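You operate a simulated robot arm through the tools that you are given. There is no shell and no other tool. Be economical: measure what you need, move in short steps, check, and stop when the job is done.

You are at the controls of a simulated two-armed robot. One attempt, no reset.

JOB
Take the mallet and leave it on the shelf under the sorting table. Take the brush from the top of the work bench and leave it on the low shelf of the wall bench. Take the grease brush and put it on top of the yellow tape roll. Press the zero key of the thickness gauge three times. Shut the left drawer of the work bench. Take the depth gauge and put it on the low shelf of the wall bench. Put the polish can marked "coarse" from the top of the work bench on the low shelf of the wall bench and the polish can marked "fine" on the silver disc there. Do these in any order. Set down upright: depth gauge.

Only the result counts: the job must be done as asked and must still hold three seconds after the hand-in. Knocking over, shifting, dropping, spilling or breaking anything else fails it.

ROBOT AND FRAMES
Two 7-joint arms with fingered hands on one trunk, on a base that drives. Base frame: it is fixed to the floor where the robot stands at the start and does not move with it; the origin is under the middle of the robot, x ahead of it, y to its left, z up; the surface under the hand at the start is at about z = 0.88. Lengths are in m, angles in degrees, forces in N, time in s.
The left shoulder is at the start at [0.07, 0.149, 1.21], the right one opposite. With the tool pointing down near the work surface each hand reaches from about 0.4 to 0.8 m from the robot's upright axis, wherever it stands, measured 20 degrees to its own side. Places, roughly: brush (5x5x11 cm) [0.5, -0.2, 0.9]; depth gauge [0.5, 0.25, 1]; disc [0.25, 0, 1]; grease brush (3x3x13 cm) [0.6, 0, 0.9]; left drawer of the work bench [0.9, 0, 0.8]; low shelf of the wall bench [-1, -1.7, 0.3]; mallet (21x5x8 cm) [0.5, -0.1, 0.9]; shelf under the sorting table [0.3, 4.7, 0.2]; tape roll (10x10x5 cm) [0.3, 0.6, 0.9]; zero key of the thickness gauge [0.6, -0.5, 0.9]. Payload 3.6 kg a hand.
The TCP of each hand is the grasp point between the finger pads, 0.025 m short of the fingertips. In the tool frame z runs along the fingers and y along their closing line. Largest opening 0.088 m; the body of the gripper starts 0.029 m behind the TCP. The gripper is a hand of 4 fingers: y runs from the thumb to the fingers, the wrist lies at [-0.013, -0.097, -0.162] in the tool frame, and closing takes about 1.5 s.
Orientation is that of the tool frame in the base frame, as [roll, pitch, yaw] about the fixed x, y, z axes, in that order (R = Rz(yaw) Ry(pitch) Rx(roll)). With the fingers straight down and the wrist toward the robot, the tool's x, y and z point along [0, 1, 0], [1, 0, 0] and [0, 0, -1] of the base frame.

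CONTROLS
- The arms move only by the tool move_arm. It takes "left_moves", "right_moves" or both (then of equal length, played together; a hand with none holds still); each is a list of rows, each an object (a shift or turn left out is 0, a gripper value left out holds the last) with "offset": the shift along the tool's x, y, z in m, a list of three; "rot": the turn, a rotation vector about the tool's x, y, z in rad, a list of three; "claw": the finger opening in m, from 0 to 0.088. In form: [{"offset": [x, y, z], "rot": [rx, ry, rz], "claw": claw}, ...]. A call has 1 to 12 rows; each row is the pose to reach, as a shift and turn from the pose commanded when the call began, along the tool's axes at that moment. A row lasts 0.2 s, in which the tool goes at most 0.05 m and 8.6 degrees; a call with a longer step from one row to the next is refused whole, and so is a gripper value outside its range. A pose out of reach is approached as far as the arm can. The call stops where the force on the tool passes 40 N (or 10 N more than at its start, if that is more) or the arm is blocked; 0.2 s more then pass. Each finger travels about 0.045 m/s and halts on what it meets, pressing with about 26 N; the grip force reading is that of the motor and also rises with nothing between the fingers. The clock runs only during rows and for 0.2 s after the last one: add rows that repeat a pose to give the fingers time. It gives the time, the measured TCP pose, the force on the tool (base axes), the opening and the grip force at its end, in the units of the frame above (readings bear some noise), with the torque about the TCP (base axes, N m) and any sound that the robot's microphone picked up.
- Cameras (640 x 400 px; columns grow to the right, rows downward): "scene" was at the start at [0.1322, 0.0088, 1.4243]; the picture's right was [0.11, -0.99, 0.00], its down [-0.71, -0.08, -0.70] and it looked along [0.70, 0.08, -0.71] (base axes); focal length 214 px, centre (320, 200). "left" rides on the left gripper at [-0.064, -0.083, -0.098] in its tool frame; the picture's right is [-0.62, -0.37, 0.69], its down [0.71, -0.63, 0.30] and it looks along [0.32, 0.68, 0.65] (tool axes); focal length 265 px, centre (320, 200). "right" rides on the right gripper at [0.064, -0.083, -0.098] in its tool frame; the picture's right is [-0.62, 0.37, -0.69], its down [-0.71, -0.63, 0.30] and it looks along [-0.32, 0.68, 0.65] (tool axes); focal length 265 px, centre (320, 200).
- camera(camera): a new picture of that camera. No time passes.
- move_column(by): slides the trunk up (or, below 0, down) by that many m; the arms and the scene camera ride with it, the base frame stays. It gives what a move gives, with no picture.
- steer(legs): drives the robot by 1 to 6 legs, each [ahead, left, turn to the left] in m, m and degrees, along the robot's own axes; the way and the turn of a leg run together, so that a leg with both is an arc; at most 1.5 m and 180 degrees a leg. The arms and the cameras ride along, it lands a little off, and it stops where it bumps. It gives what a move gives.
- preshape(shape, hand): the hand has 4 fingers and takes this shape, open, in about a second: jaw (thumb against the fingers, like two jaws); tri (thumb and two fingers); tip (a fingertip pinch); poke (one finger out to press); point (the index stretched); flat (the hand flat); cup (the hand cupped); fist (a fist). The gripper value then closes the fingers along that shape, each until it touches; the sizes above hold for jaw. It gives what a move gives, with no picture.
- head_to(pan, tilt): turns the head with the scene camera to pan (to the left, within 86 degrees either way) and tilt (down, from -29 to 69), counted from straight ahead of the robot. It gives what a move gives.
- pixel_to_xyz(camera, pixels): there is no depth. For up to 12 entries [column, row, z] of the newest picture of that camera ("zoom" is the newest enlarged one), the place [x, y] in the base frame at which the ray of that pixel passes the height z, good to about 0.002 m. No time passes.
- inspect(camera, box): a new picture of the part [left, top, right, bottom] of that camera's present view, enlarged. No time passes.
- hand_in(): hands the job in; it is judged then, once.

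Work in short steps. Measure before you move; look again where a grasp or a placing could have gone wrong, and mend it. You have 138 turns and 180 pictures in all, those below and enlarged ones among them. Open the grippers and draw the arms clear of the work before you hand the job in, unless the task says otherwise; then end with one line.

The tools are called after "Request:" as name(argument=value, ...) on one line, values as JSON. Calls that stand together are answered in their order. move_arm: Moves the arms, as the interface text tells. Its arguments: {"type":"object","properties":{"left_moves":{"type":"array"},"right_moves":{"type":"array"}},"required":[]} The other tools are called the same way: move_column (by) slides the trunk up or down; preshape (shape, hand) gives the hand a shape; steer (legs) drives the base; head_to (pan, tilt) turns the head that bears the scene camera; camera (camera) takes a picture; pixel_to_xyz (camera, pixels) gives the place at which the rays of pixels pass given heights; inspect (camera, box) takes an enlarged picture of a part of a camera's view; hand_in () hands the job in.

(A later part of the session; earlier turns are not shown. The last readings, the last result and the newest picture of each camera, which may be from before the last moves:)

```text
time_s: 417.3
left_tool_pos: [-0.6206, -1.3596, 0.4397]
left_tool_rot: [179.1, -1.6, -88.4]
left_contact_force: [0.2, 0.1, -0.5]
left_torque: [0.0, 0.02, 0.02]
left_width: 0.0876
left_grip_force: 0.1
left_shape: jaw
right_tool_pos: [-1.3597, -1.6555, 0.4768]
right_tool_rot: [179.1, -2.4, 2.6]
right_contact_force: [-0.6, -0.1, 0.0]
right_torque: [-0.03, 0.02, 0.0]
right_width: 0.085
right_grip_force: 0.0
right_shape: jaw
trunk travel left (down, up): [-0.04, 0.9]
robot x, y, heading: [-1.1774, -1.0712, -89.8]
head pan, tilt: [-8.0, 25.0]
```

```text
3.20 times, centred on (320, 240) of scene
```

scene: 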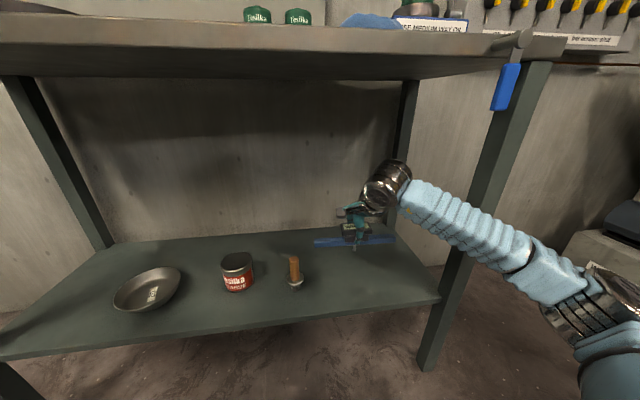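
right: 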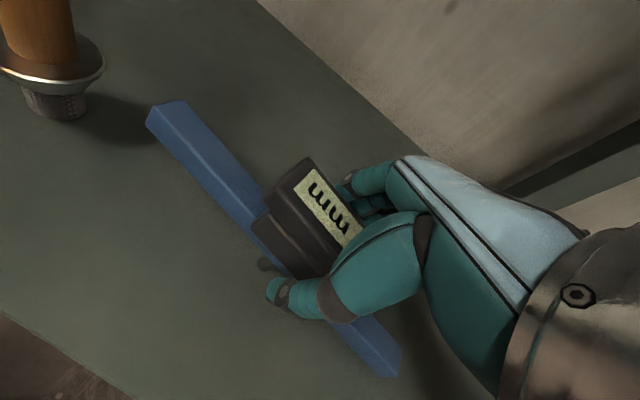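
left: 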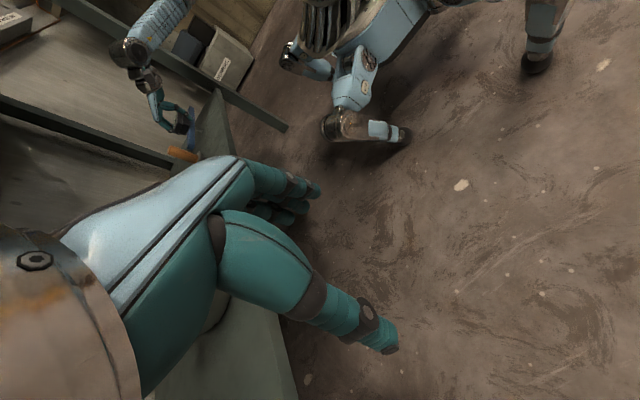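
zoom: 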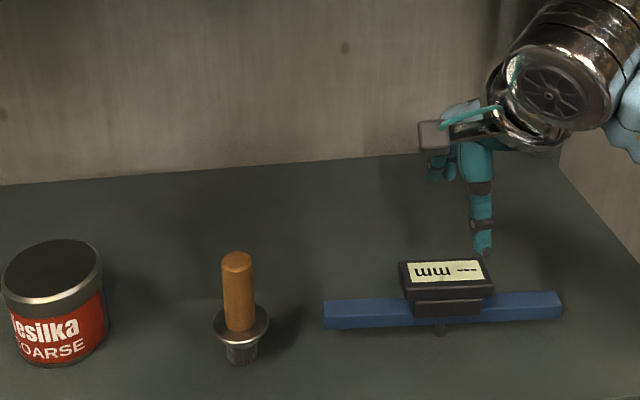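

The depth gauge stands upright on the shelf. I back out, raise and go for the mallet.

Request:
steer(legs=[[-0.5, 0, 0]])

Request:
move_column(by=0.38)

Request:
move_column(by=0.28)

Request:
steer(legs=[[0, 0, 89.8], [0.55, 0, 0], [0, 0.69, 0], [0.5, 0, 0]])

Request:
head_to(pan=-10, tilt=40)

Request:
camera(camera="scene")

Request:
camera(camera="right")

```text
time_s: 424.2
left_tool_pos: [-0.6207, -0.8539, 0.4395]
left_tool_rot: [179.1, -1.5, -88.4]
left_contact_force: [-0.9, -1.0, -0.4]
left_torque: [0.02, -0.01, 0.02]
left_width: 0.0879
left_grip_force: 0.1
left_shape: jaw
right_tool_pos: [-1.3614, -1.1531, 0.4749]
right_tool_rot: [178.9, -2.3, 2.9]
right_contact_force: [0.1, 1.2, 0.6]
right_torque: [0.01, 0.02, 0.03]
right_width: 0.0848
right_grip_force: 0.1
right_shape: jaw
trunk travel left (down, up): [-0.04, 0.9]
robot x, y, heading: [-1.173, -0.5698, -89.9]
head pan, tilt: [-8.0, 25.0]
```

```text
time_s: 427.8
left_tool_pos: [-0.6219, -0.8566, 0.8197]
left_tool_rot: [179.2, -1.4, -88.2]
left_contact_force: [0.1, -0.1, 0.5]
left_torque: [0.01, -0.02, 0.0]
left_width: 0.0882
left_grip_force: 0.0
left_shape: jaw
right_tool_pos: [-1.361, -1.1529, 0.8557]
right_tool_rot: [179.0, -2.3, 2.8]
right_contact_force: [0.5, -0.5, 0.5]
right_torque: [-0.02, -0.02, -0.02]
right_width: 0.0851
right_grip_force: 0.1
right_shape: jaw
trunk travel left (down, up): [-0.42, 0.52]
robot x, y, heading: [-1.1707, -0.5712, -89.8]
head pan, tilt: [-8.0, 25.0]
```

```text
time_s: 430.7
left_tool_pos: [-0.62, -0.8548, 1.0985]
left_tool_rot: [179.2, -1.5, -88.5]
left_contact_force: [-1.0, -0.3, 0.4]
left_torque: [0.01, 0.03, 0.02]
left_width: 0.0879
left_grip_force: 0.3
left_shape: jaw
right_tool_pos: [-1.3602, -1.1531, 1.1365]
right_tool_rot: [179.0, -2.3, 2.8]
right_contact_force: [0.6, -1.0, 0.3]
right_torque: [-0.02, 0.01, 0.0]
right_width: 0.0848
right_grip_force: 0.2
right_shape: jaw
trunk travel left (down, up): [-0.7, 0.24]
robot x, y, heading: [-1.1711, -0.569, -89.7]
head pan, tilt: [-8.0, 25.0]
```

```text
time_s: 462.9
left_tool_pos: [0.1593, 0.6466, 1.1003]
left_tool_rot: [179.0, -1.6, -0.3]
left_contact_force: [0.0, 0.3, 0.4]
left_torque: [-0.02, -0.02, -0.01]
left_width: 0.088
left_grip_force: 0.0
left_shape: jaw
right_tool_pos: [0.4325, -0.1023, 1.1367]
right_tool_rot: [179.0, -2.4, 91.0]
right_contact_force: [0.0, -0.1, -0.9]
right_torque: [0.04, -0.01, -0.01]
right_width: 0.0847
right_grip_force: 0.0
right_shape: jaw
trunk travel left (down, up): [-0.7, 0.24]
robot x, y, heading: [-0.145, 0.1035, -1.6]
head pan, tilt: [-8.0, 25.0]
```

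```text
time_s: 463.6
left_tool_pos: [0.159, 0.6447, 1.0999]
left_tool_rot: [179.1, -1.4, -0.2]
left_contact_force: [0.7, 0.3, 0.5]
left_torque: [-0.01, 0.0, 0.04]
left_width: 0.0878
left_grip_force: 0.0
left_shape: jaw
right_tool_pos: [0.4327, -0.1041, 1.1368]
right_tool_rot: [179.0, -2.3, 91.0]
right_contact_force: [-0.1, 0.4, 0.8]
right_torque: [0.0, 0.01, -0.01]
right_width: 0.0847
right_grip_force: 0.0
right_shape: jaw
trunk travel left (down, up): [-0.7, 0.24]
robot x, y, heading: [-0.1437, 0.1057, -1.6]
head pan, tilt: [-10.0, 40.0]
```

```text
30 pictures are left
```

scene: 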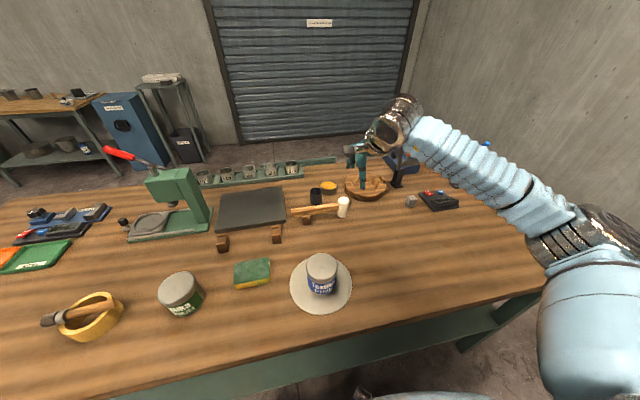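

```text
29 pictures are left
```

right: 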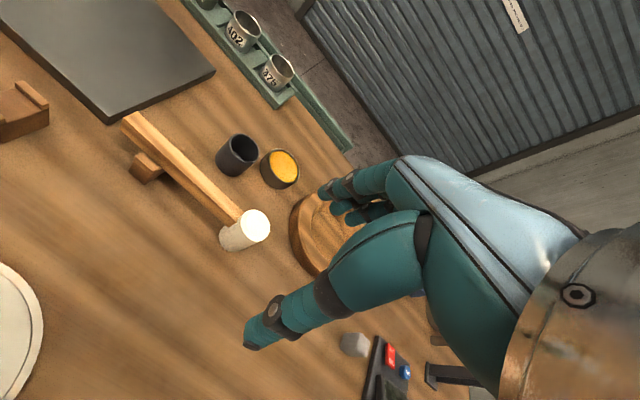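

I measure the mallet handle and, for route planning, the floor line at the shutter, the drawer front and the shelf unit on the far left.

Request:
pixel_to_xyz(camera="right", pixels=[[218, 200, 0.95], [180, 163, 0.95], [132, 122, 0.95], [258, 222, 0.965]])

Request:
pixel_to_xyz(camera="scene", pixels=[[240, 142, 0.0], [400, 133, 0.0], [334, 159, 0.83], [300, 164, 0.83], [200, 160, 0.0], [125, 178, 0.0], [20, 185, 0.0], [327, 211, 0.95]])

```text
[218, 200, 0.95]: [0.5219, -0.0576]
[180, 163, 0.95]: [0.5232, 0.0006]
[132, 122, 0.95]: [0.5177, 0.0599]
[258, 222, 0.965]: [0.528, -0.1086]
```

```text
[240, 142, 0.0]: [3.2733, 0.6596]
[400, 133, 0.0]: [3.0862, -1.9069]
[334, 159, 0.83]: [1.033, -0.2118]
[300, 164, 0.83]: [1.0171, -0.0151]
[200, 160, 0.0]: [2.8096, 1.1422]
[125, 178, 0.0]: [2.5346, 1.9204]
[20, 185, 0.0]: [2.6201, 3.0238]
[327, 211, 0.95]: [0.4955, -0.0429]
```

Handle at x≈0.522; I grasp it near the head at y≈-0.045.

Request:
move_arm(right_moves=[{"offset": [0.015, 0.025, 0.0], "rot": [0, -0.04, 0], "claw": 0.06}, {"offset": [0.035, 0.055, 0.01], "rot": [0, -0.04, 0]}, {"offset": [0.0575, 0.09, 0.02], "rot": [0, -0.04, 0]}, {"offset": [0.0575, 0.09, 0.065], "rot": [0, -0.04, 0]}, {"offset": [0.0575, 0.09, 0.11], "rot": [0, -0.04, 0]}, {"offset": [0.0575, 0.09, 0.15], "rot": [0, -0.04, 0]}, {"offset": [0.0575, 0.09, 0.175], "rot": [0, -0.04, 0]}, {"offset": [0.0575, 0.09, 0.192], "rot": [0, -0.04, 0]}, {"offset": [0.0575, 0.09, 0.192], "rot": [0, -0.04, 0]}])

Request:
inspect(camera="right", box=[160, 140, 420, 340])

```text
time_s: 465.6
left_tool_pos: [0.1596, 0.6458, 1.0995]
left_tool_rot: [179.0, -1.4, -0.3]
left_contact_force: [0.1, -0.3, -0.7]
left_torque: [0.01, -0.01, 0.01]
left_width: 0.0881
left_grip_force: 0.0
left_shape: jaw
right_tool_pos: [0.5241, -0.0357, 0.948]
right_tool_rot: [179.0, 0.1, 90.9]
right_contact_force: [-0.1, 0.0, -0.7]
right_torque: [-0.02, 0.01, 0.01]
right_width: 0.0603
right_grip_force: 0.0
right_shape: jaw
trunk travel left (down, up): [-0.7, 0.24]
robot x, y, heading: [-0.1403, 0.1061, -1.6]
head pan, tilt: [-10.0, 40.0]
```

```text
2.00 times, centred on (290, 240) of right
```

zoom: 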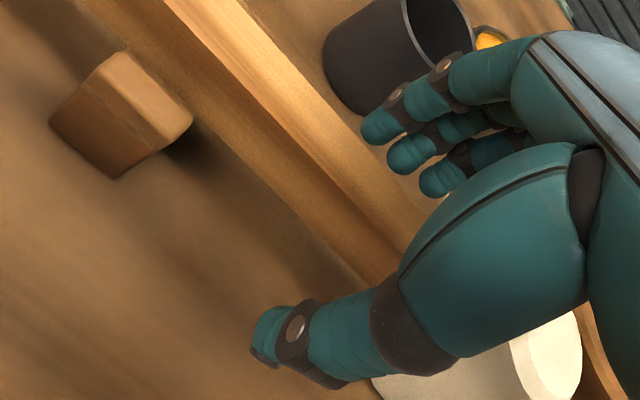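

The handle is in the grip; close, lift, and pull the hand in a little for travel.

Request:
move_arm(right_moves=[{"claw": 0.0}, {"claw": 0.0}, {"claw": 0.0}, {"claw": 0.0}, {"claw": 0.0}, {"claw": 0.0}, {"claw": 0.0}])

Request:
move_arm(right_moves=[{"offset": [0, 0, -0.01]}, {"offset": [0, 0, -0.04]}, {"offset": [0, 0, -0.08]}, {"offset": [0, 0, -0.12]}, {"offset": [0, 0, -0.16]}, {"offset": [0, -0.03, -0.19]}, {"offset": [0, -0.07, -0.2]}, {"offset": [0, -0.11, -0.2]}, {"offset": [0, -0.15, -0.2]}])

Request:
camera(camera="right")

Request:
move_column(by=0.22)

```text
time_s: 467.2
left_tool_pos: [0.1595, 0.6459, 1.1005]
left_tool_rot: [179.1, -1.5, -0.3]
left_contact_force: [-0.4, 0.1, -0.1]
left_torque: [-0.01, -0.01, -0.01]
left_width: 0.0879
left_grip_force: 0.0
left_shape: jaw
right_tool_pos: [0.5244, -0.0366, 0.9459]
right_tool_rot: [178.9, 0.0, 90.9]
right_contact_force: [0.3, -0.8, 0.0]
right_torque: [0.01, -0.02, 0.0]
right_width: 0.0157
right_grip_force: 25.7
right_shape: jaw
trunk travel left (down, up): [-0.7, 0.24]
robot x, y, heading: [-0.1401, 0.1016, -1.6]
head pan, tilt: [-10.0, 40.0]
```

```text
time_s: 469.2
left_tool_pos: [0.159, 0.6466, 1.1005]
left_tool_rot: [179.3, -1.5, -0.2]
left_contact_force: [-0.6, -0.1, -0.1]
left_torque: [0.01, -0.01, 0.02]
left_width: 0.088
left_grip_force: 0.1
left_shape: jaw
right_tool_pos: [0.3743, -0.0376, 1.1484]
right_tool_rot: [178.9, 0.0, 90.9]
right_contact_force: [-0.4, -0.2, -3.4]
right_torque: [0.13, -0.03, 0.01]
right_width: 0.0154
right_grip_force: 25.7
right_shape: jaw
trunk travel left (down, up): [-0.7, 0.24]
robot x, y, heading: [-0.1417, 0.1051, -1.8]
head pan, tilt: [-10.0, 40.0]
```

```text
27 pictures are left
```

right: 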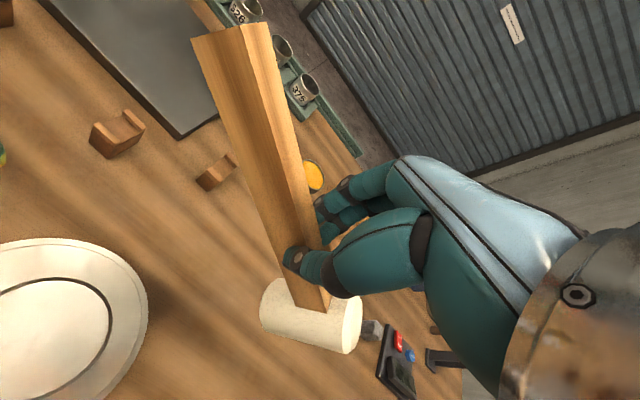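

```text
time_s: 471.6
left_tool_pos: [0.1607, 0.6464, 1.319]
left_tool_rot: [179.3, -1.5, -0.3]
left_contact_force: [-0.6, 0.9, -0.5]
left_torque: [-0.02, -0.01, 0.02]
left_width: 0.0877
left_grip_force: 0.1
left_shape: jaw
right_tool_pos: [0.3772, -0.0366, 1.3658]
right_tool_rot: [179.1, 0.0, 90.9]
right_contact_force: [-0.1, -0.5, -3.3]
right_torque: [0.12, 0.03, 0.0]
right_width: 0.0151
right_grip_force: 26.1
right_shape: jaw
trunk travel left (down, up): [-0.92, 0.02]
robot x, y, heading: [-0.1452, 0.1033, -2.0]
head pan, tilt: [-10.0, 40.0]
```

Mallet is held and the trunk raised. I drive around the right end of the bench to its far side.

Request:
steer(legs=[[-0.1, 0, 1.9], [0, -1.26, 0], [1.4, 0, 0], [0.7, 0, 0]])

Request:
head_to(pan=80, tilt=30)

Request:
camera(camera="scene")

```text
time_s: 496.0
left_tool_pos: [0.4511, -0.6233, 1.3314]
left_tool_rot: [179.5, -3.2, -0.5]
left_contact_force: [-1.2, -0.2, 0.6]
left_torque: [0.03, -0.1, -0.01]
left_width: 0.0879
left_grip_force: 0.0
left_shape: jaw
right_tool_pos: [0.6654, -1.3096, 1.3799]
right_tool_rot: [177.4, -0.2, 90.5]
right_contact_force: [-1.0, -0.3, -2.2]
right_torque: [0.0, -0.05, 0.0]
right_width: 0.0136
right_grip_force: 26.2
right_shape: jaw
trunk travel left (down, up): [-0.92, 0.02]
robot x, y, heading: [0.145, -1.1656, 3.7]
head pan, tilt: [-10.0, 40.0]
stopped in leg 3: the robot was blocked; the commanded pose is now the measured one
```

```text
time_s: 497.7
left_tool_pos: [0.4633, -0.6179, 1.327]
left_tool_rot: [179.4, -2.7, -0.5]
left_contact_force: [-0.9, 0.0, 0.3]
left_torque: [0.0, -0.04, 0.03]
left_width: 0.088
left_grip_force: 0.0
left_shape: jaw
right_tool_pos: [0.6758, -1.305, 1.3773]
right_tool_rot: [177.8, 0.0, 90.4]
right_contact_force: [-0.5, 0.2, -2.5]
right_torque: [-0.02, -0.01, 0.05]
right_width: 0.0134
right_grip_force: 26.2
right_shape: jaw
trunk travel left (down, up): [-0.92, 0.02]
robot x, y, heading: [0.1452, -1.1619, 3.7]
head pan, tilt: [80.0, 30.0]
```

```text
26 pictures are left
```

scene: 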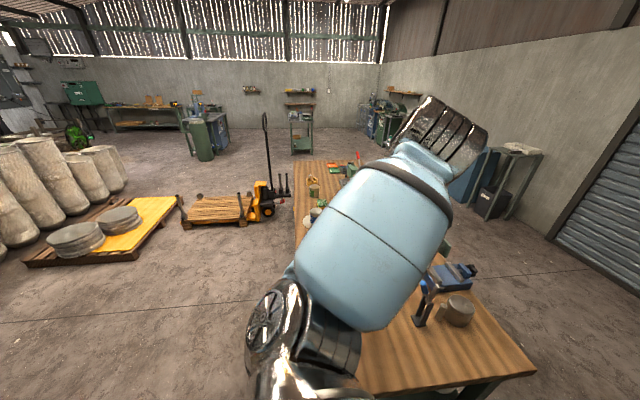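

Bumped the bench's right end. I measure its corner and the space to the wall.

Request:
pixel_to_xyz(camera="scene", pixels=[[535, 372, 0.88], [372, 393, 0.88], [453, 305, 0.96], [297, 205, 0.0], [262, 222, 0.0], [240, 225, 0.0], [300, 165, 0.88]])

Request:
inspect(camera="scene", box=[160, 100, 360, 240])

```text
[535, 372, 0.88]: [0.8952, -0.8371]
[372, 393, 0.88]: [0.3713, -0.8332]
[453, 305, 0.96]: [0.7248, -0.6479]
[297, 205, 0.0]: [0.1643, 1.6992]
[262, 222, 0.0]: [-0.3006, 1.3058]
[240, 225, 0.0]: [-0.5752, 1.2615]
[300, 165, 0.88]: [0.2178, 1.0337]
```

```text
2.86 times, centred on (260, 170) of scene
```

zoom: 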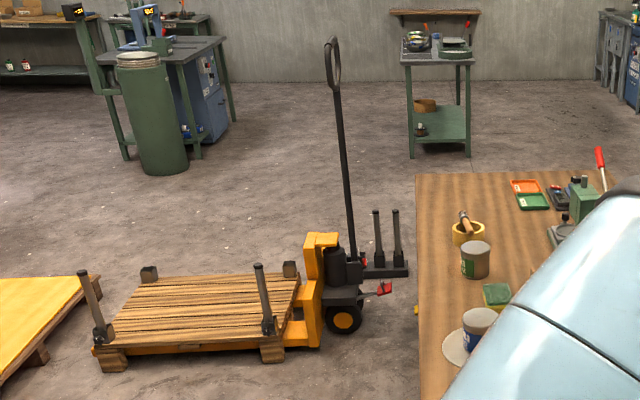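

The bench end is at y≈-0.835; sideways the base is too wide. I back off, face the bench (+y) and slide past with the arms above it, then go up the far side and turn to face the drawer.

Request:
steer(legs=[[-0.28, -0.02, -3.7], [0, -0.03, 90], [0, -1.45, 0], [0, -0.55, 0], [1.45, 0, 0], [0, 0, 90]])

Request:
head_to(pan=0, tilt=45)

Request:
camera(camera="scene")

```text
time_s: 565.5
left_tool_pos: [1.5207, -0.254, 1.3221]
left_tool_rot: [179.3, -1.9, 173.9]
left_contact_force: [0.8, -0.5, -0.7]
left_torque: [0.0, -0.01, -0.01]
left_width: 0.0881
left_grip_force: 0.0
left_shape: jaw
right_tool_pos: [1.3733, 0.4503, 1.3691]
right_tool_rot: [178.6, 0.1, -95.1]
right_contact_force: [-0.4, -0.2, -2.2]
right_torque: [-0.02, 0.01, -0.02]
right_width: 0.0134
right_grip_force: 26.3
right_shape: jaw
trunk travel left (down, up): [-0.92, 0.02]
robot x, y, heading: [1.9074, 0.2581, 178.2]
head pan, tilt: [80.0, 30.0]
```

```text
time_s: 567.0
left_tool_pos: [1.5192, -0.2543, 1.3225]
left_tool_rot: [179.3, -1.8, 173.9]
left_contact_force: [-0.2, 0.6, 0.3]
left_torque: [-0.01, 0.01, 0.01]
left_width: 0.0882
left_grip_force: 0.0
left_shape: jaw
right_tool_pos: [1.3714, 0.4497, 1.3704]
right_tool_rot: [178.7, 0.1, -95.1]
right_contact_force: [-0.1, 0.5, -2.9]
right_torque: [-0.04, 0.02, -0.01]
right_width: 0.013
right_grip_force: 26.2
right_shape: jaw
trunk travel left (down, up): [-0.92, 0.02]
robot x, y, heading: [1.9107, 0.2605, 178.3]
head pan, tilt: [0.0, 45.0]
```

```text
24 pictures are left
```

scene: 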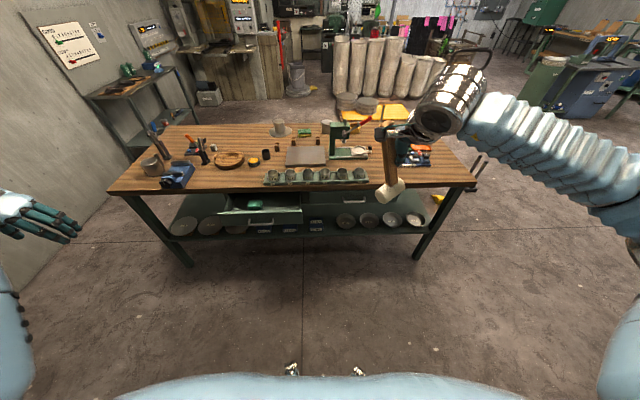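

Good view: the left drawer (from its front side) stands open at (262,208). The mallet has swung to hang head-down but is held. I measure the drawer.

Request:
inspect(camera="scene", box=[190, 160, 390, 250])

Request:
pixel_to_xyz(camera="scene", pixels=[[222, 212, 0.8], [302, 210, 0.8], [262, 211, 0.8], [262, 226, 0.72], [340, 198, 0.8], [200, 193, 0.88], [400, 190, 0.88]])

```text
3.20 times, centred on (290, 205) of scene
```

zoom: 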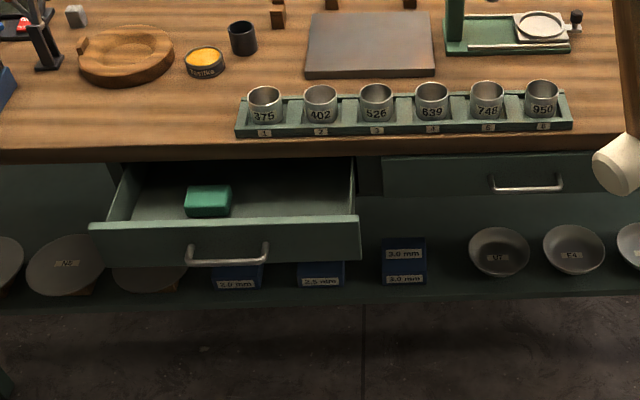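

```text
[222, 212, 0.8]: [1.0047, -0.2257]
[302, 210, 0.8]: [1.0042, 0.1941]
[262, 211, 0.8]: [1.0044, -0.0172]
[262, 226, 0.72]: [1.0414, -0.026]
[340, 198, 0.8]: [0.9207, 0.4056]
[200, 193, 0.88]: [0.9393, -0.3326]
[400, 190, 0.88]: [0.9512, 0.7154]
```

Drawer front top edge at x≈1.03, z≈0.83, centre y≈-0.02; closed position x≈0.945. I extend the left arm (fist) and pull the right hand back a bit.

Request:
preshape(shape="fist", hand="left")

Request:
move_arm(left_moves=[{"offset": [0.02, 0.012, 0]}, {"offset": [0.04, 0.025, 0]}, {"offset": [0.06, 0.037, 0]}, {"offset": [0.08, 0.05, 0]}, {"offset": [0.1, 0.062, 0]}, {"offset": [0.12, 0.075, 0]}, {"offset": [0.14, 0.087, 0]}, {"offset": [0.16, 0.1, 0]}, {"offset": [0.18, 0.112, 0]}, {"offset": [0.2, 0.125, 0]}, {"offset": [0.22, 0.137, 0]}, {"offset": [0.24, 0.15, 0]}], right_moves=[{"offset": [0, -0.008, 0]}, {"offset": [0, -0.016, 0]}, {"offset": [0, -0.024, 0]}, {"offset": [0, -0.032, 0]}, {"offset": [0, -0.04, 0]}, {"offset": [0, -0.048, 0]}, {"offset": [0, -0.056, 0]}, {"offset": [0, -0.064, 0]}, {"offset": [0, -0.072, 0]}, {"offset": [0, -0.08, 0]}, {"offset": [0, -0.08, 0]}, {"offset": [0, -0.08, 0]}])

Request:
move_column(by=-0.3)

Request:
camera(camera="scene")

```text
time_s: 567.9
left_tool_pos: [1.5204, -0.2537, 1.3223]
left_tool_rot: [179.3, -1.8, 174.0]
left_contact_force: [1.3, -0.2, -0.3]
left_torque: [-0.01, 0.0, -0.02]
left_width: 0.0
left_grip_force: 0.0
left_shape: fist
right_tool_pos: [1.3746, 0.4499, 1.3695]
right_tool_rot: [178.7, 0.1, -95.1]
right_contact_force: [-0.5, 0.3, -2.7]
right_torque: [0.0, 0.0, 0.02]
right_width: 0.013
right_grip_force: 25.7
right_shape: jaw
trunk travel left (down, up): [-0.92, 0.02]
robot x, y, heading: [1.9058, 0.2619, 178.2]
head pan, tilt: [0.0, 45.0]
```

```text
time_s: 570.5
left_tool_pos: [1.2961, -0.0759, 1.3302]
left_tool_rot: [179.3, -1.8, 174.0]
left_contact_force: [0.0, -0.6, -0.2]
left_torque: [0.0, 0.0, 0.01]
left_width: 0.0001
left_grip_force: 0.1
left_shape: fist
right_tool_pos: [1.4519, 0.442, 1.3669]
right_tool_rot: [178.7, 0.0, -95.1]
right_contact_force: [0.2, 0.0, -3.0]
right_torque: [-0.02, -0.03, 0.03]
right_width: 0.0133
right_grip_force: 26.1
right_shape: jaw
trunk travel left (down, up): [-0.92, 0.02]
robot x, y, heading: [1.9023, 0.2608, 178.4]
head pan, tilt: [0.0, 45.0]
```

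```text
time_s: 573.5
left_tool_pos: [1.2963, -0.077, 1.0317]
left_tool_rot: [179.3, -1.9, 173.9]
left_contact_force: [-0.5, 0.7, -0.7]
left_torque: [-0.01, 0.01, 0.0]
left_width: 0.0001
left_grip_force: 0.1
left_shape: fist
right_tool_pos: [1.4517, 0.4427, 1.0681]
right_tool_rot: [178.6, 0.1, -95.1]
right_contact_force: [-0.4, -0.6, -2.5]
right_torque: [0.0, -0.04, 0.0]
right_width: 0.0132
right_grip_force: 26.5
right_shape: jaw
trunk travel left (down, up): [-0.62, 0.32]
robot x, y, heading: [1.908, 0.2606, 178.0]
head pan, tilt: [0.0, 45.0]
```

```text
22 pictures are left
```

scene: 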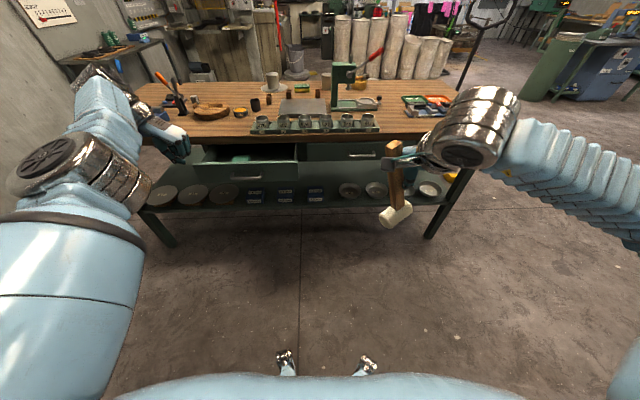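

Lower further so the fist is at drawer-front height, then drive ahead to push.

Request:
move_column(by=-0.23)

Request:
steer(legs=[[0.17, -0.05, 1.8]])

Request:
inspect(camera="scene", box=[60, 60, 380, 260])

```text
time_s: 576.0
left_tool_pos: [1.297, -0.0773, 0.8011]
left_tool_rot: [179.2, -2.0, 173.9]
left_contact_force: [0.5, 1.0, 0.9]
left_torque: [-0.03, -0.01, 0.03]
left_width: 0.0003
left_grip_force: 0.0
left_shape: fist
right_tool_pos: [1.4525, 0.4424, 0.8382]
right_tool_rot: [178.6, 0.1, -95.1]
right_contact_force: [-0.4, 0.1, -3.4]
right_torque: [-0.01, -0.01, -0.01]
right_width: 0.0131
right_grip_force: 26.1
right_shape: jaw
trunk travel left (down, up): [-0.39, 0.55]
robot x, y, heading: [1.9103, 0.2601, 178.6]
head pan, tilt: [0.0, 45.0]
```

```text
time_s: 578.8
left_tool_pos: [1.1399, -0.0424, 0.8025]
left_tool_rot: [179.2, -1.9, 175.8]
left_contact_force: [-0.8, -0.4, -0.2]
left_torque: [-0.02, 0.01, 0.01]
left_width: 0.0
left_grip_force: 0.0
left_shape: fist
right_tool_pos: [1.2766, 0.4807, 0.8374]
right_tool_rot: [178.6, 0.2, -93.3]
right_contact_force: [-0.3, -0.7, -4.0]
right_torque: [0.0, -0.01, -0.02]
right_width: 0.0132
right_grip_force: 26.2
right_shape: jaw
trunk travel left (down, up): [-0.39, 0.55]
robot x, y, heading: [1.7364, 0.3168, -180.0]
head pan, tilt: [0.0, 45.0]
```

```text
2.00 times, centred on (220, 160) of scene
```

zoom: 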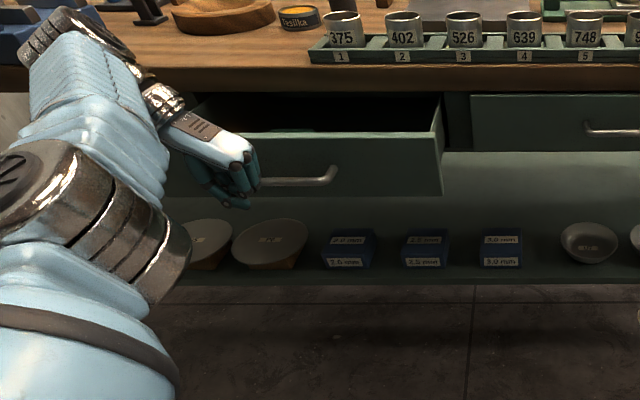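

The fist is in front of the drawer face, left of the handle. I push ahead gradually.

Request:
steer(legs=[[0.08, 0, 0]])

Request:
steer(legs=[[0.05, 0, 0]])

Request:
inspect(camera="scene", box=[60, 60, 380, 260])

```text
time_s: 580.4
left_tool_pos: [1.0612, -0.0415, 0.8017]
left_tool_rot: [179.2, -2.0, 175.7]
left_contact_force: [0.1, 0.3, 0.4]
left_torque: [-0.01, 0.0, 0.02]
left_width: 0.0003
left_grip_force: 0.1
left_shape: fist
right_tool_pos: [1.1996, 0.4823, 0.8382]
right_tool_rot: [178.7, 0.1, -93.2]
right_contact_force: [0.4, -0.1, -2.8]
right_torque: [-0.03, -0.01, 0.04]
right_width: 0.0133
right_grip_force: 26.0
right_shape: jaw
trunk travel left (down, up): [-0.39, 0.55]
robot x, y, heading: [1.6508, 0.3192, 180.1]
head pan, tilt: [0.0, 45.0]
```

```text
time_s: 581.7
left_tool_pos: [1.0131, -0.0427, 0.8021]
left_tool_rot: [179.2, -2.0, 175.7]
left_contact_force: [0.5, 0.3, 0.1]
left_torque: [-0.02, 0.01, -0.01]
left_width: 0.0001
left_grip_force: 0.0
left_shape: fist
right_tool_pos: [1.1517, 0.4806, 0.8387]
right_tool_rot: [178.6, 0.1, -93.2]
right_contact_force: [-0.7, -0.3, -3.0]
right_torque: [0.0, -0.05, 0.01]
right_width: 0.0134
right_grip_force: 26.0
right_shape: jaw
trunk travel left (down, up): [-0.39, 0.55]
robot x, y, heading: [1.6022, 0.3173, 179.6]
head pan, tilt: [0.0, 45.0]
```

```text
2.00 times, centred on (220, 160) of scene
```

zoom: 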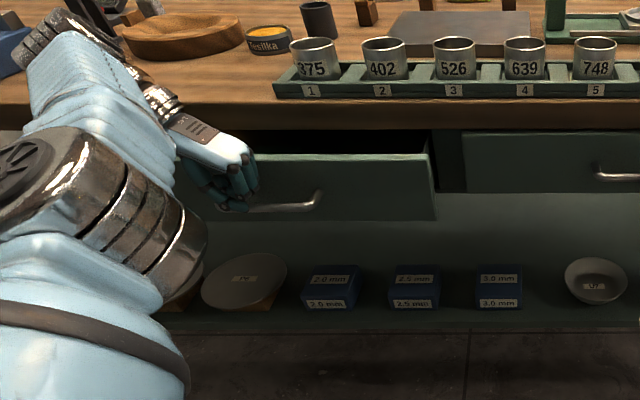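

The drawer is moving in. Continue pushing.

Request:
steer(legs=[[0.04, 0, 0]])

Request:
steer(legs=[[0.03, 0, 0]])

Request:
inspect(camera="scene", box=[60, 60, 380, 260])

```text
time_s: 582.9
left_tool_pos: [0.9718, -0.0417, 0.8024]
left_tool_rot: [179.1, -1.9, 175.7]
left_contact_force: [0.1, 0.2, 0.0]
left_torque: [0.01, 0.0, 0.0]
left_width: 0.0001
left_grip_force: 0.1
left_shape: fist
right_tool_pos: [1.1126, 0.4809, 0.8385]
right_tool_rot: [178.7, 0.1, -93.4]
right_contact_force: [-0.3, 0.6, -3.6]
right_torque: [-0.02, 0.0, 0.01]
right_width: 0.013
right_grip_force: 26.3
right_shape: jaw
trunk travel left (down, up): [-0.39, 0.55]
robot x, y, heading: [1.5583, 0.3178, 179.8]
head pan, tilt: [0.0, 45.0]
```

```text
time_s: 584.1
left_tool_pos: [0.9451, -0.0422, 0.8033]
left_tool_rot: [179.0, -1.5, 175.4]
left_contact_force: [0.6, -0.6, 0.8]
left_torque: [0.0, -0.01, 0.04]
left_width: 0.0
left_grip_force: 0.1
left_shape: fist
right_tool_pos: [1.0825, 0.4816, 0.8362]
right_tool_rot: [178.9, 0.1, -93.2]
right_contact_force: [0.6, -0.5, -3.8]
right_torque: [-0.03, -0.02, 0.05]
right_width: 0.0133
right_grip_force: 25.6
right_shape: jaw
trunk travel left (down, up): [-0.39, 0.55]
robot x, y, heading: [1.5328, 0.3197, 180.2]
head pan, tilt: [0.0, 45.0]
stopped in leg 1: the force on the tool passed its limit at 64 N (the readings are from after the stop); the commanded pose is now the measured one
```

```text
2.00 times, centred on (220, 160) of scene
```

zoom: 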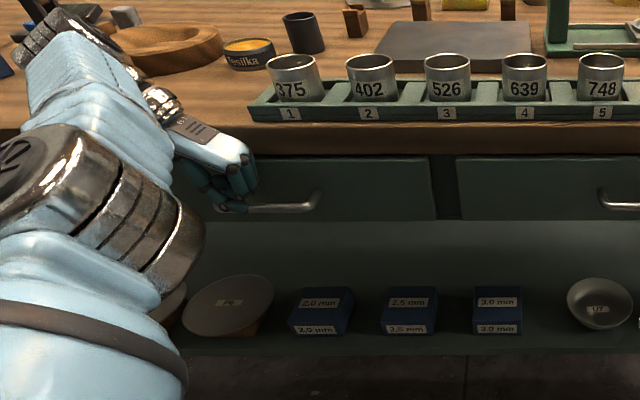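

The drawer is shut flush with its neighbour. I back off, retract the left arm, and drive to the sorting table.

Request:
steer(legs=[[-0.4, 0, 0]])

Request:
move_arm(left_moves=[{"offset": [-0.02, -0.012, 0]}, {"offset": [-0.04, -0.025, 0]}, {"offset": [-0.06, -0.037, 0]}, {"offset": [-0.08, -0.05, 0]}, {"offset": [-0.1, -0.062, 0]}, {"offset": [-0.12, -0.075, 0]}, {"offset": [-0.14, -0.087, 0]}, {"offset": [-0.16, -0.1, 0]}, {"offset": [-0.18, -0.112, 0]}, {"offset": [-0.2, -0.125, 0]}, {"offset": [-0.22, -0.137, 0]}, {"offset": [-0.24, -0.15, 0]}])

Request:
steer(legs=[[0, 0, -90], [0, 0.25, 0], [1.5, 0, 0], [1.45, 0, 0], [0, 1.45, 0]])

Request:
head_to(pan=0, tilt=35)

Request:
camera(camera="scene")

```text
time_s: 589.8
left_tool_pos: [1.3495, -0.0381, 0.8021]
left_tool_rot: [179.0, -1.5, 175.1]
left_contact_force: [-0.3, -0.3, -0.9]
left_torque: [-0.01, 0.01, 0.0]
left_width: 0.0001
left_grip_force: 0.1
left_shape: fist
right_tool_pos: [1.4891, 0.483, 0.8373]
right_tool_rot: [178.8, 0.1, -93.6]
right_contact_force: [-0.7, 0.0, -3.8]
right_torque: [-0.06, 0.02, 0.05]
right_width: 0.0134
right_grip_force: 25.9
right_shape: jaw
trunk travel left (down, up): [-0.39, 0.55]
robot x, y, heading: [1.9359, 0.3149, 179.6]
head pan, tilt: [0.0, 45.0]
```

```text
time_s: 592.4
left_tool_pos: [1.5764, -0.2078, 0.7892]
left_tool_rot: [178.9, -1.7, 175.1]
left_contact_force: [0.2, 0.2, 0.9]
left_torque: [-0.01, -0.03, 0.02]
left_width: 0.0001
left_grip_force: 0.1
left_shape: fist
right_tool_pos: [1.4909, 0.4817, 0.8369]
right_tool_rot: [178.9, 0.0, -93.6]
right_contact_force: [0.3, 0.8, -2.0]
right_torque: [-0.05, -0.01, 0.01]
right_width: 0.0132
right_grip_force: 25.8
right_shape: jaw
trunk travel left (down, up): [-0.39, 0.55]
robot x, y, heading: [1.9428, 0.3125, 179.6]
head pan, tilt: [0.0, 45.0]
```

```text
time_s: 661.2
left_tool_pos: [-0.1974, 3.6264, 0.7902]
left_tool_rot: [178.9, -1.6, 84.9]
left_contact_force: [0.1, -0.3, -0.4]
left_torque: [-0.03, 0.01, 0.0]
left_width: 0.0
left_grip_force: 0.1
left_shape: fist
right_tool_pos: [0.4933, 3.7108, 0.8362]
right_tool_rot: [178.9, 0.1, 176.2]
right_contact_force: [0.1, 0.4, -2.7]
right_torque: [-0.03, 0.05, -0.03]
right_width: 0.0134
right_grip_force: 26.1
right_shape: jaw
trunk travel left (down, up): [-0.39, 0.55]
robot x, y, heading: [0.325, 3.2621, 89.4]
head pan, tilt: [0.0, 45.0]
```

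```text
time_s: 661.9
left_tool_pos: [-0.1977, 3.6275, 0.7896]
left_tool_rot: [179.0, -1.4, 84.8]
left_contact_force: [0.0, 0.0, -0.5]
left_torque: [0.02, -0.02, 0.0]
left_width: 0.0
left_grip_force: 0.1
left_shape: fist
right_tool_pos: [0.4931, 3.7106, 0.8378]
right_tool_rot: [179.0, 0.2, 176.3]
right_contact_force: [-0.1, -0.4, -3.2]
right_torque: [0.0, 0.04, -0.02]
right_width: 0.0131
right_grip_force: 25.8
right_shape: jaw
trunk travel left (down, up): [-0.39, 0.55]
robot x, y, heading: [0.3194, 3.2629, 89.6]
head pan, tilt: [0.0, 35.0]
```

```text
18 pictures are left
```

scene: 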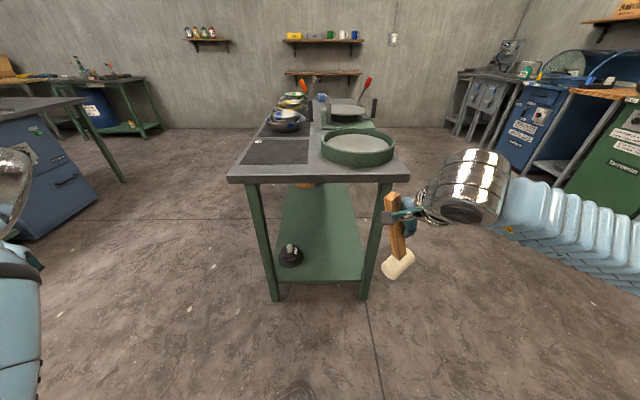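

I measure the sorting table.

Request:
pixel_to_xyz(camera="scene", pixels=[[273, 300, 0.0], [363, 298, 0.0], [276, 279, 0.2], [362, 279, 0.2], [290, 262, 0.2], [320, 190, 0.2], [232, 182, 0.8], [405, 180, 0.8], [232, 182, 0.85], [405, 180, 0.85]])

```text
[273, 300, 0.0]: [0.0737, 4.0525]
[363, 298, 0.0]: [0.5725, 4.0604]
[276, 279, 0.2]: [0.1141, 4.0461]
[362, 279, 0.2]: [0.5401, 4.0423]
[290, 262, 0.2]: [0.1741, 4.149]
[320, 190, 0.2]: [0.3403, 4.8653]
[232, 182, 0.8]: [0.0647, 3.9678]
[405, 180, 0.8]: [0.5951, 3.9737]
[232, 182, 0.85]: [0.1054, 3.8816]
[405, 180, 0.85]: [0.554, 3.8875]
```

Table front edge y≈3.97, legs at x 0.07/0.575, shelf z≈0.2, an item at (0.17,4.15). I lower the trunk, shift left and drive part-way in.

Request:
move_column(by=-0.38)

Request:
steer(legs=[[0, 0.13, 0.4], [0.3, 0, 0]])

Request:
head_to(pan=-8, tilt=30)

Request:
camera(camera="scene")

```text
time_s: 665.6
left_tool_pos: [-0.1978, 3.6256, 0.4098]
left_tool_rot: [179.0, -1.5, 85.0]
left_contact_force: [-0.8, 0.7, 0.3]
left_torque: [0.01, 0.01, 0.01]
left_width: 0.0001
left_grip_force: 0.0
left_shape: fist
right_tool_pos: [0.4926, 3.7107, 0.4578]
right_tool_rot: [178.7, 0.1, 176.3]
right_contact_force: [0.5, 0.4, -2.3]
right_torque: [-0.02, 0.0, 0.0]
right_width: 0.0132
right_grip_force: 25.8
right_shape: jaw
trunk travel left (down, up): [-0.01, 0.93]
robot x, y, heading: [0.3238, 3.2588, 89.6]
head pan, tilt: [0.0, 35.0]
```

```text
time_s: 671.8
left_tool_pos: [-0.3246, 3.9231, 0.4113]
left_tool_rot: [178.9, -1.5, 84.5]
left_contact_force: [0.0, -0.1, 0.9]
left_torque: [0.02, -0.02, -0.02]
left_width: 0.0001
left_grip_force: 0.0
left_shape: fist
right_tool_pos: [0.3665, 4.0032, 0.4579]
right_tool_rot: [178.8, 0.1, 175.8]
right_contact_force: [-0.1, 0.1, -0.1]
right_torque: [-0.01, 0.01, 0.02]
right_width: 0.0117
right_grip_force: 25.9
right_shape: jaw
trunk travel left (down, up): [-0.01, 0.93]
robot x, y, heading: [0.1954, 3.5574, 89.1]
head pan, tilt: [0.0, 35.0]
```

```text
time_s: 672.5
left_tool_pos: [-0.3251, 3.9236, 0.4094]
left_tool_rot: [178.8, -1.6, 84.5]
left_contact_force: [0.8, 0.0, 0.2]
left_torque: [-0.03, -0.01, -0.05]
left_width: 0.0
left_grip_force: 0.1
left_shape: fist
right_tool_pos: [0.3657, 4.0044, 0.4571]
right_tool_rot: [178.7, 0.0, 175.9]
right_contact_force: [-0.5, -0.4, -0.2]
right_torque: [-0.01, 0.0, 0.03]
right_width: 0.0118
right_grip_force: 25.9
right_shape: jaw
trunk travel left (down, up): [-0.01, 0.93]
robot x, y, heading: [0.1931, 3.5586, 89.0]
head pan, tilt: [-8.0, 30.0]
```

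```text
17 pictures are left
```

scene: 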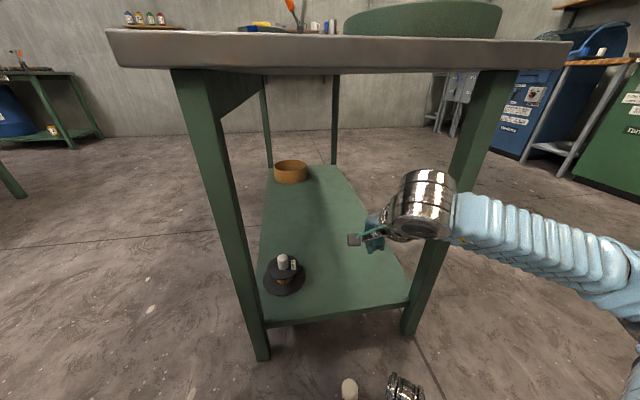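

The weight is gone from the right hand: the mallet slipped and seems to lie on the floor near (350,390). I look down.

Request:
head_to(pan=-8, tilt=65)

Request:
camera(camera="scene")

Request:
camera(camera="right")

```text
time_s: 673.5
left_tool_pos: [-0.3243, 3.9248, 0.4101]
left_tool_rot: [179.0, -1.5, 84.7]
left_contact_force: [-0.4, -1.2, 0.1]
left_torque: [0.0, -0.03, -0.01]
left_width: 0.0
left_grip_force: 0.0
left_shape: fist
right_tool_pos: [0.3668, 4.003, 0.4575]
right_tool_rot: [178.8, 0.1, 175.9]
right_contact_force: [-0.2, -0.2, -0.6]
right_torque: [-0.01, -0.02, -0.02]
right_width: 0.0119
right_grip_force: 25.6
right_shape: jaw
trunk travel left (down, up): [-0.01, 0.93]
robot x, y, heading: [0.195, 3.558, 89.2]
head pan, tilt: [-8.0, 65.0]
```

```text
16 pictures are left
```

scene: 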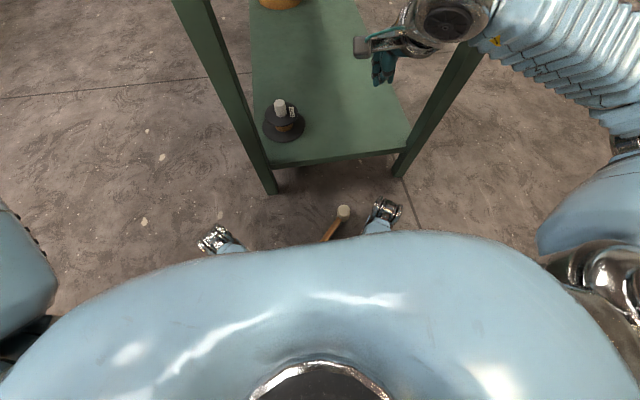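

```text
15 pictures are left
```

right: 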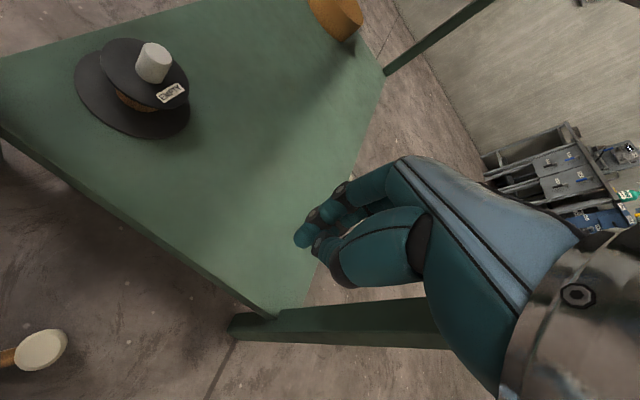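

Mallet lies on the floor, head at (344,212), handle toward (325,240). I locate it and back the robot straight off.

Request:
pixel_to_xyz(camera="scene", pixels=[[344, 212, 0.04], [325, 240, 0.03], [335, 225, 0.03], [222, 238, 0.05], [382, 212, 0.05]])

Request:
move_arm(right_moves=[{"offset": [0, 0, 0], "claw": 0.04}, {"offset": [0, 0, 0], "claw": 0.07}, {"claw": 0.07}])

Request:
steer(legs=[[-0.68, 0, 0]])

Request:
camera(camera="scene")

```text
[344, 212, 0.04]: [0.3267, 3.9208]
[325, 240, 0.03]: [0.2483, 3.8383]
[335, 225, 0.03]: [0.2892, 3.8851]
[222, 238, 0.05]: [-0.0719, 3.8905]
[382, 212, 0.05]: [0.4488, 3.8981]
```

```text
time_s: 674.3
left_tool_pos: [-0.3247, 3.9241, 0.4098]
left_tool_rot: [178.9, -1.5, 84.6]
left_contact_force: [-0.2, -0.7, -0.8]
left_torque: [0.0, -0.01, 0.01]
left_width: 0.0
left_grip_force: 0.1
left_shape: fist
right_tool_pos: [0.3669, 4.0031, 0.4577]
right_tool_rot: [178.7, 0.1, 175.9]
right_contact_force: [0.4, -1.0, -0.2]
right_torque: [0.02, -0.03, -0.02]
right_width: 0.0687
right_grip_force: 0.0
right_shape: jaw
trunk travel left (down, up): [-0.01, 0.93]
robot x, y, heading: [0.1948, 3.5574, 89.3]
head pan, tilt: [-8.0, 65.0]
```

```text
time_s: 683.8
left_tool_pos: [-0.3363, 3.2127, 0.4098]
left_tool_rot: [179.0, -1.6, 84.2]
left_contact_force: [0.4, 0.5, 0.6]
left_torque: [-0.01, 0.0, 0.01]
left_width: 0.0001
left_grip_force: 0.1
left_shape: fist
right_tool_pos: [0.3561, 3.2879, 0.458]
right_tool_rot: [178.7, 0.0, 175.5]
right_contact_force: [-0.1, -0.4, 0.1]
right_torque: [0.02, 0.0, 0.0]
right_width: 0.0697
right_grip_force: 0.1
right_shape: jaw
trunk travel left (down, up): [-0.01, 0.93]
robot x, y, heading: [0.1799, 2.8411, 88.8]
head pan, tilt: [-8.0, 65.0]
```

```text
14 pictures are left
```

scene: 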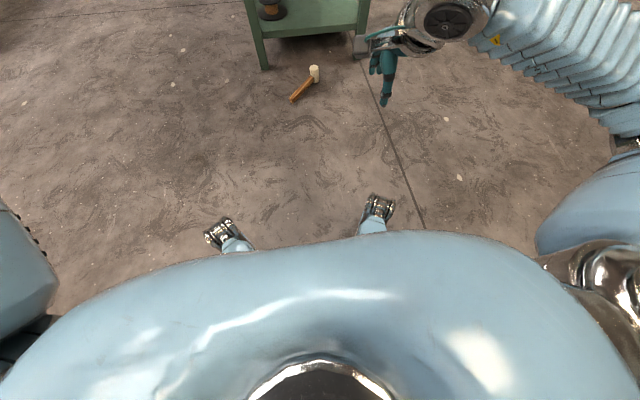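

Request:
pixel_to_xyz(camera="scene", pixels=[[315, 73, 0.04], [292, 100, 0.025], [303, 87, 0.03]])

Request:
inspect(camera="scene", box=[260, 50, 350, 120])

```text
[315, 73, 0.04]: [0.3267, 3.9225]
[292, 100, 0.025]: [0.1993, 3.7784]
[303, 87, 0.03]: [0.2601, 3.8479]
```

```text
5.71 times, centred on (305, 85) of scene
```

zoom: 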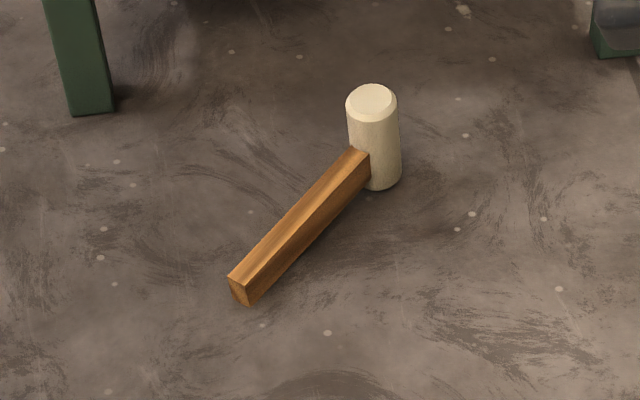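

The head stands on end, the handle sloping back-left (direction ≈47°). I drive up so the right hand can reach the handle near the head at (0.286,3.871).

Request:
steer(legs=[[0.52, 0.06, 1.2]])

```text
time_s: 690.8
left_tool_pos: [-0.4083, 3.7043, 0.4093]
left_tool_rot: [178.9, -1.6, 86.1]
left_contact_force: [-0.5, 0.2, 0.4]
left_torque: [0.01, 0.02, -0.03]
left_width: 0.0
left_grip_force: 0.0
left_shape: fist
right_tool_pos: [0.2816, 3.8035, 0.4572]
right_tool_rot: [178.8, 0.2, 177.5]
right_contact_force: [0.5, 0.0, 0.2]
right_torque: [0.0, 0.0, 0.01]
right_width: 0.0699
right_grip_force: 0.0
right_shape: jaw
trunk travel left (down, up): [-0.01, 0.93]
robot x, y, heading: [0.1196, 3.352, 90.5]
head pan, tilt: [-8.0, 65.0]
```

Request:
move_arm(right_moves=[{"offset": [0, 0.01, 0.02], "rot": [0, 0, -0.11]}, {"offset": [0, 0.02, 0.05], "rot": [0, 0, -0.22]}, {"offset": [0, 0.03, 0.08], "rot": [0, 0, -0.33]}, {"offset": [0, 0.04, 0.11], "rot": [0, 0, -0.44]}, {"offset": [0, 0.05, 0.14], "rot": [0, 0, -0.55]}, {"offset": [-0.001, 0.06, 0.17], "rot": [0, 0, -0.66]}, {"offset": [-0.001, 0.067, 0.2], "rot": [0, 0, -0.77]}, {"offset": [-0.001, 0.067, 0.24], "rot": [0, 0, -0.864]}, {"offset": [-0.001, 0.067, 0.28], "rot": [0, 0, -0.864]}, {"offset": [-0.001, 0.067, 0.31], "rot": [0, 0, -0.864]}, {"offset": [-0.001, 0.067, 0.31], "rot": [0, 0, -0.864]}])

Request:
camera(camera="right")

Request:
camera(camera="scene")

```text
time_s: 693.2
left_tool_pos: [-0.4074, 3.7053, 0.4106]
left_tool_rot: [178.9, -1.5, 86.1]
left_contact_force: [-0.2, 0.4, 0.0]
left_torque: [-0.01, -0.01, -0.05]
left_width: 0.0001
left_grip_force: 0.1
left_shape: fist
right_tool_pos: [0.2872, 3.8756, 0.1458]
right_tool_rot: [179.3, 1.0, -133.0]
right_contact_force: [-0.4, -0.5, 0.2]
right_torque: [0.0, -0.01, 0.02]
right_width: 0.0698
right_grip_force: 0.0
right_shape: jaw
right hand out of reach, approached as far as the arm can: row 8
trunk travel left (down, up): [-0.01, 0.93]
robot x, y, heading: [0.1236, 3.3548, 90.6]
head pan, tilt: [-8.0, 65.0]
```

```text
12 pictures are left
```

right: 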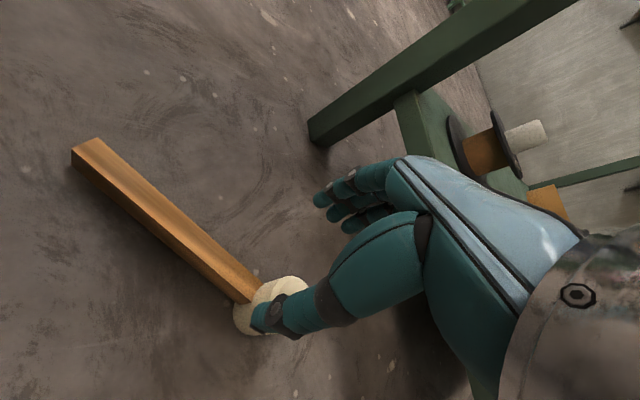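

```text
11 pictures are left
```

scene: 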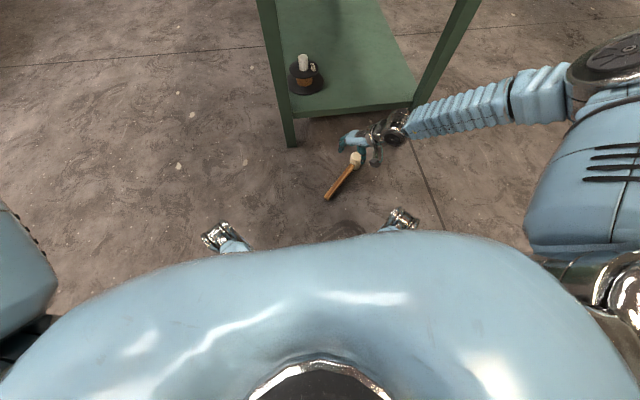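

Request:
pixel_to_xyz(camera="right", pixels=[[225, 273, 0.055], [190, 240, 0.045], [240, 287, 0.06]])

```text
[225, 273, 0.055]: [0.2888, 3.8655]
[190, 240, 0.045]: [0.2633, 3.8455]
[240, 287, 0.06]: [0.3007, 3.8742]
```

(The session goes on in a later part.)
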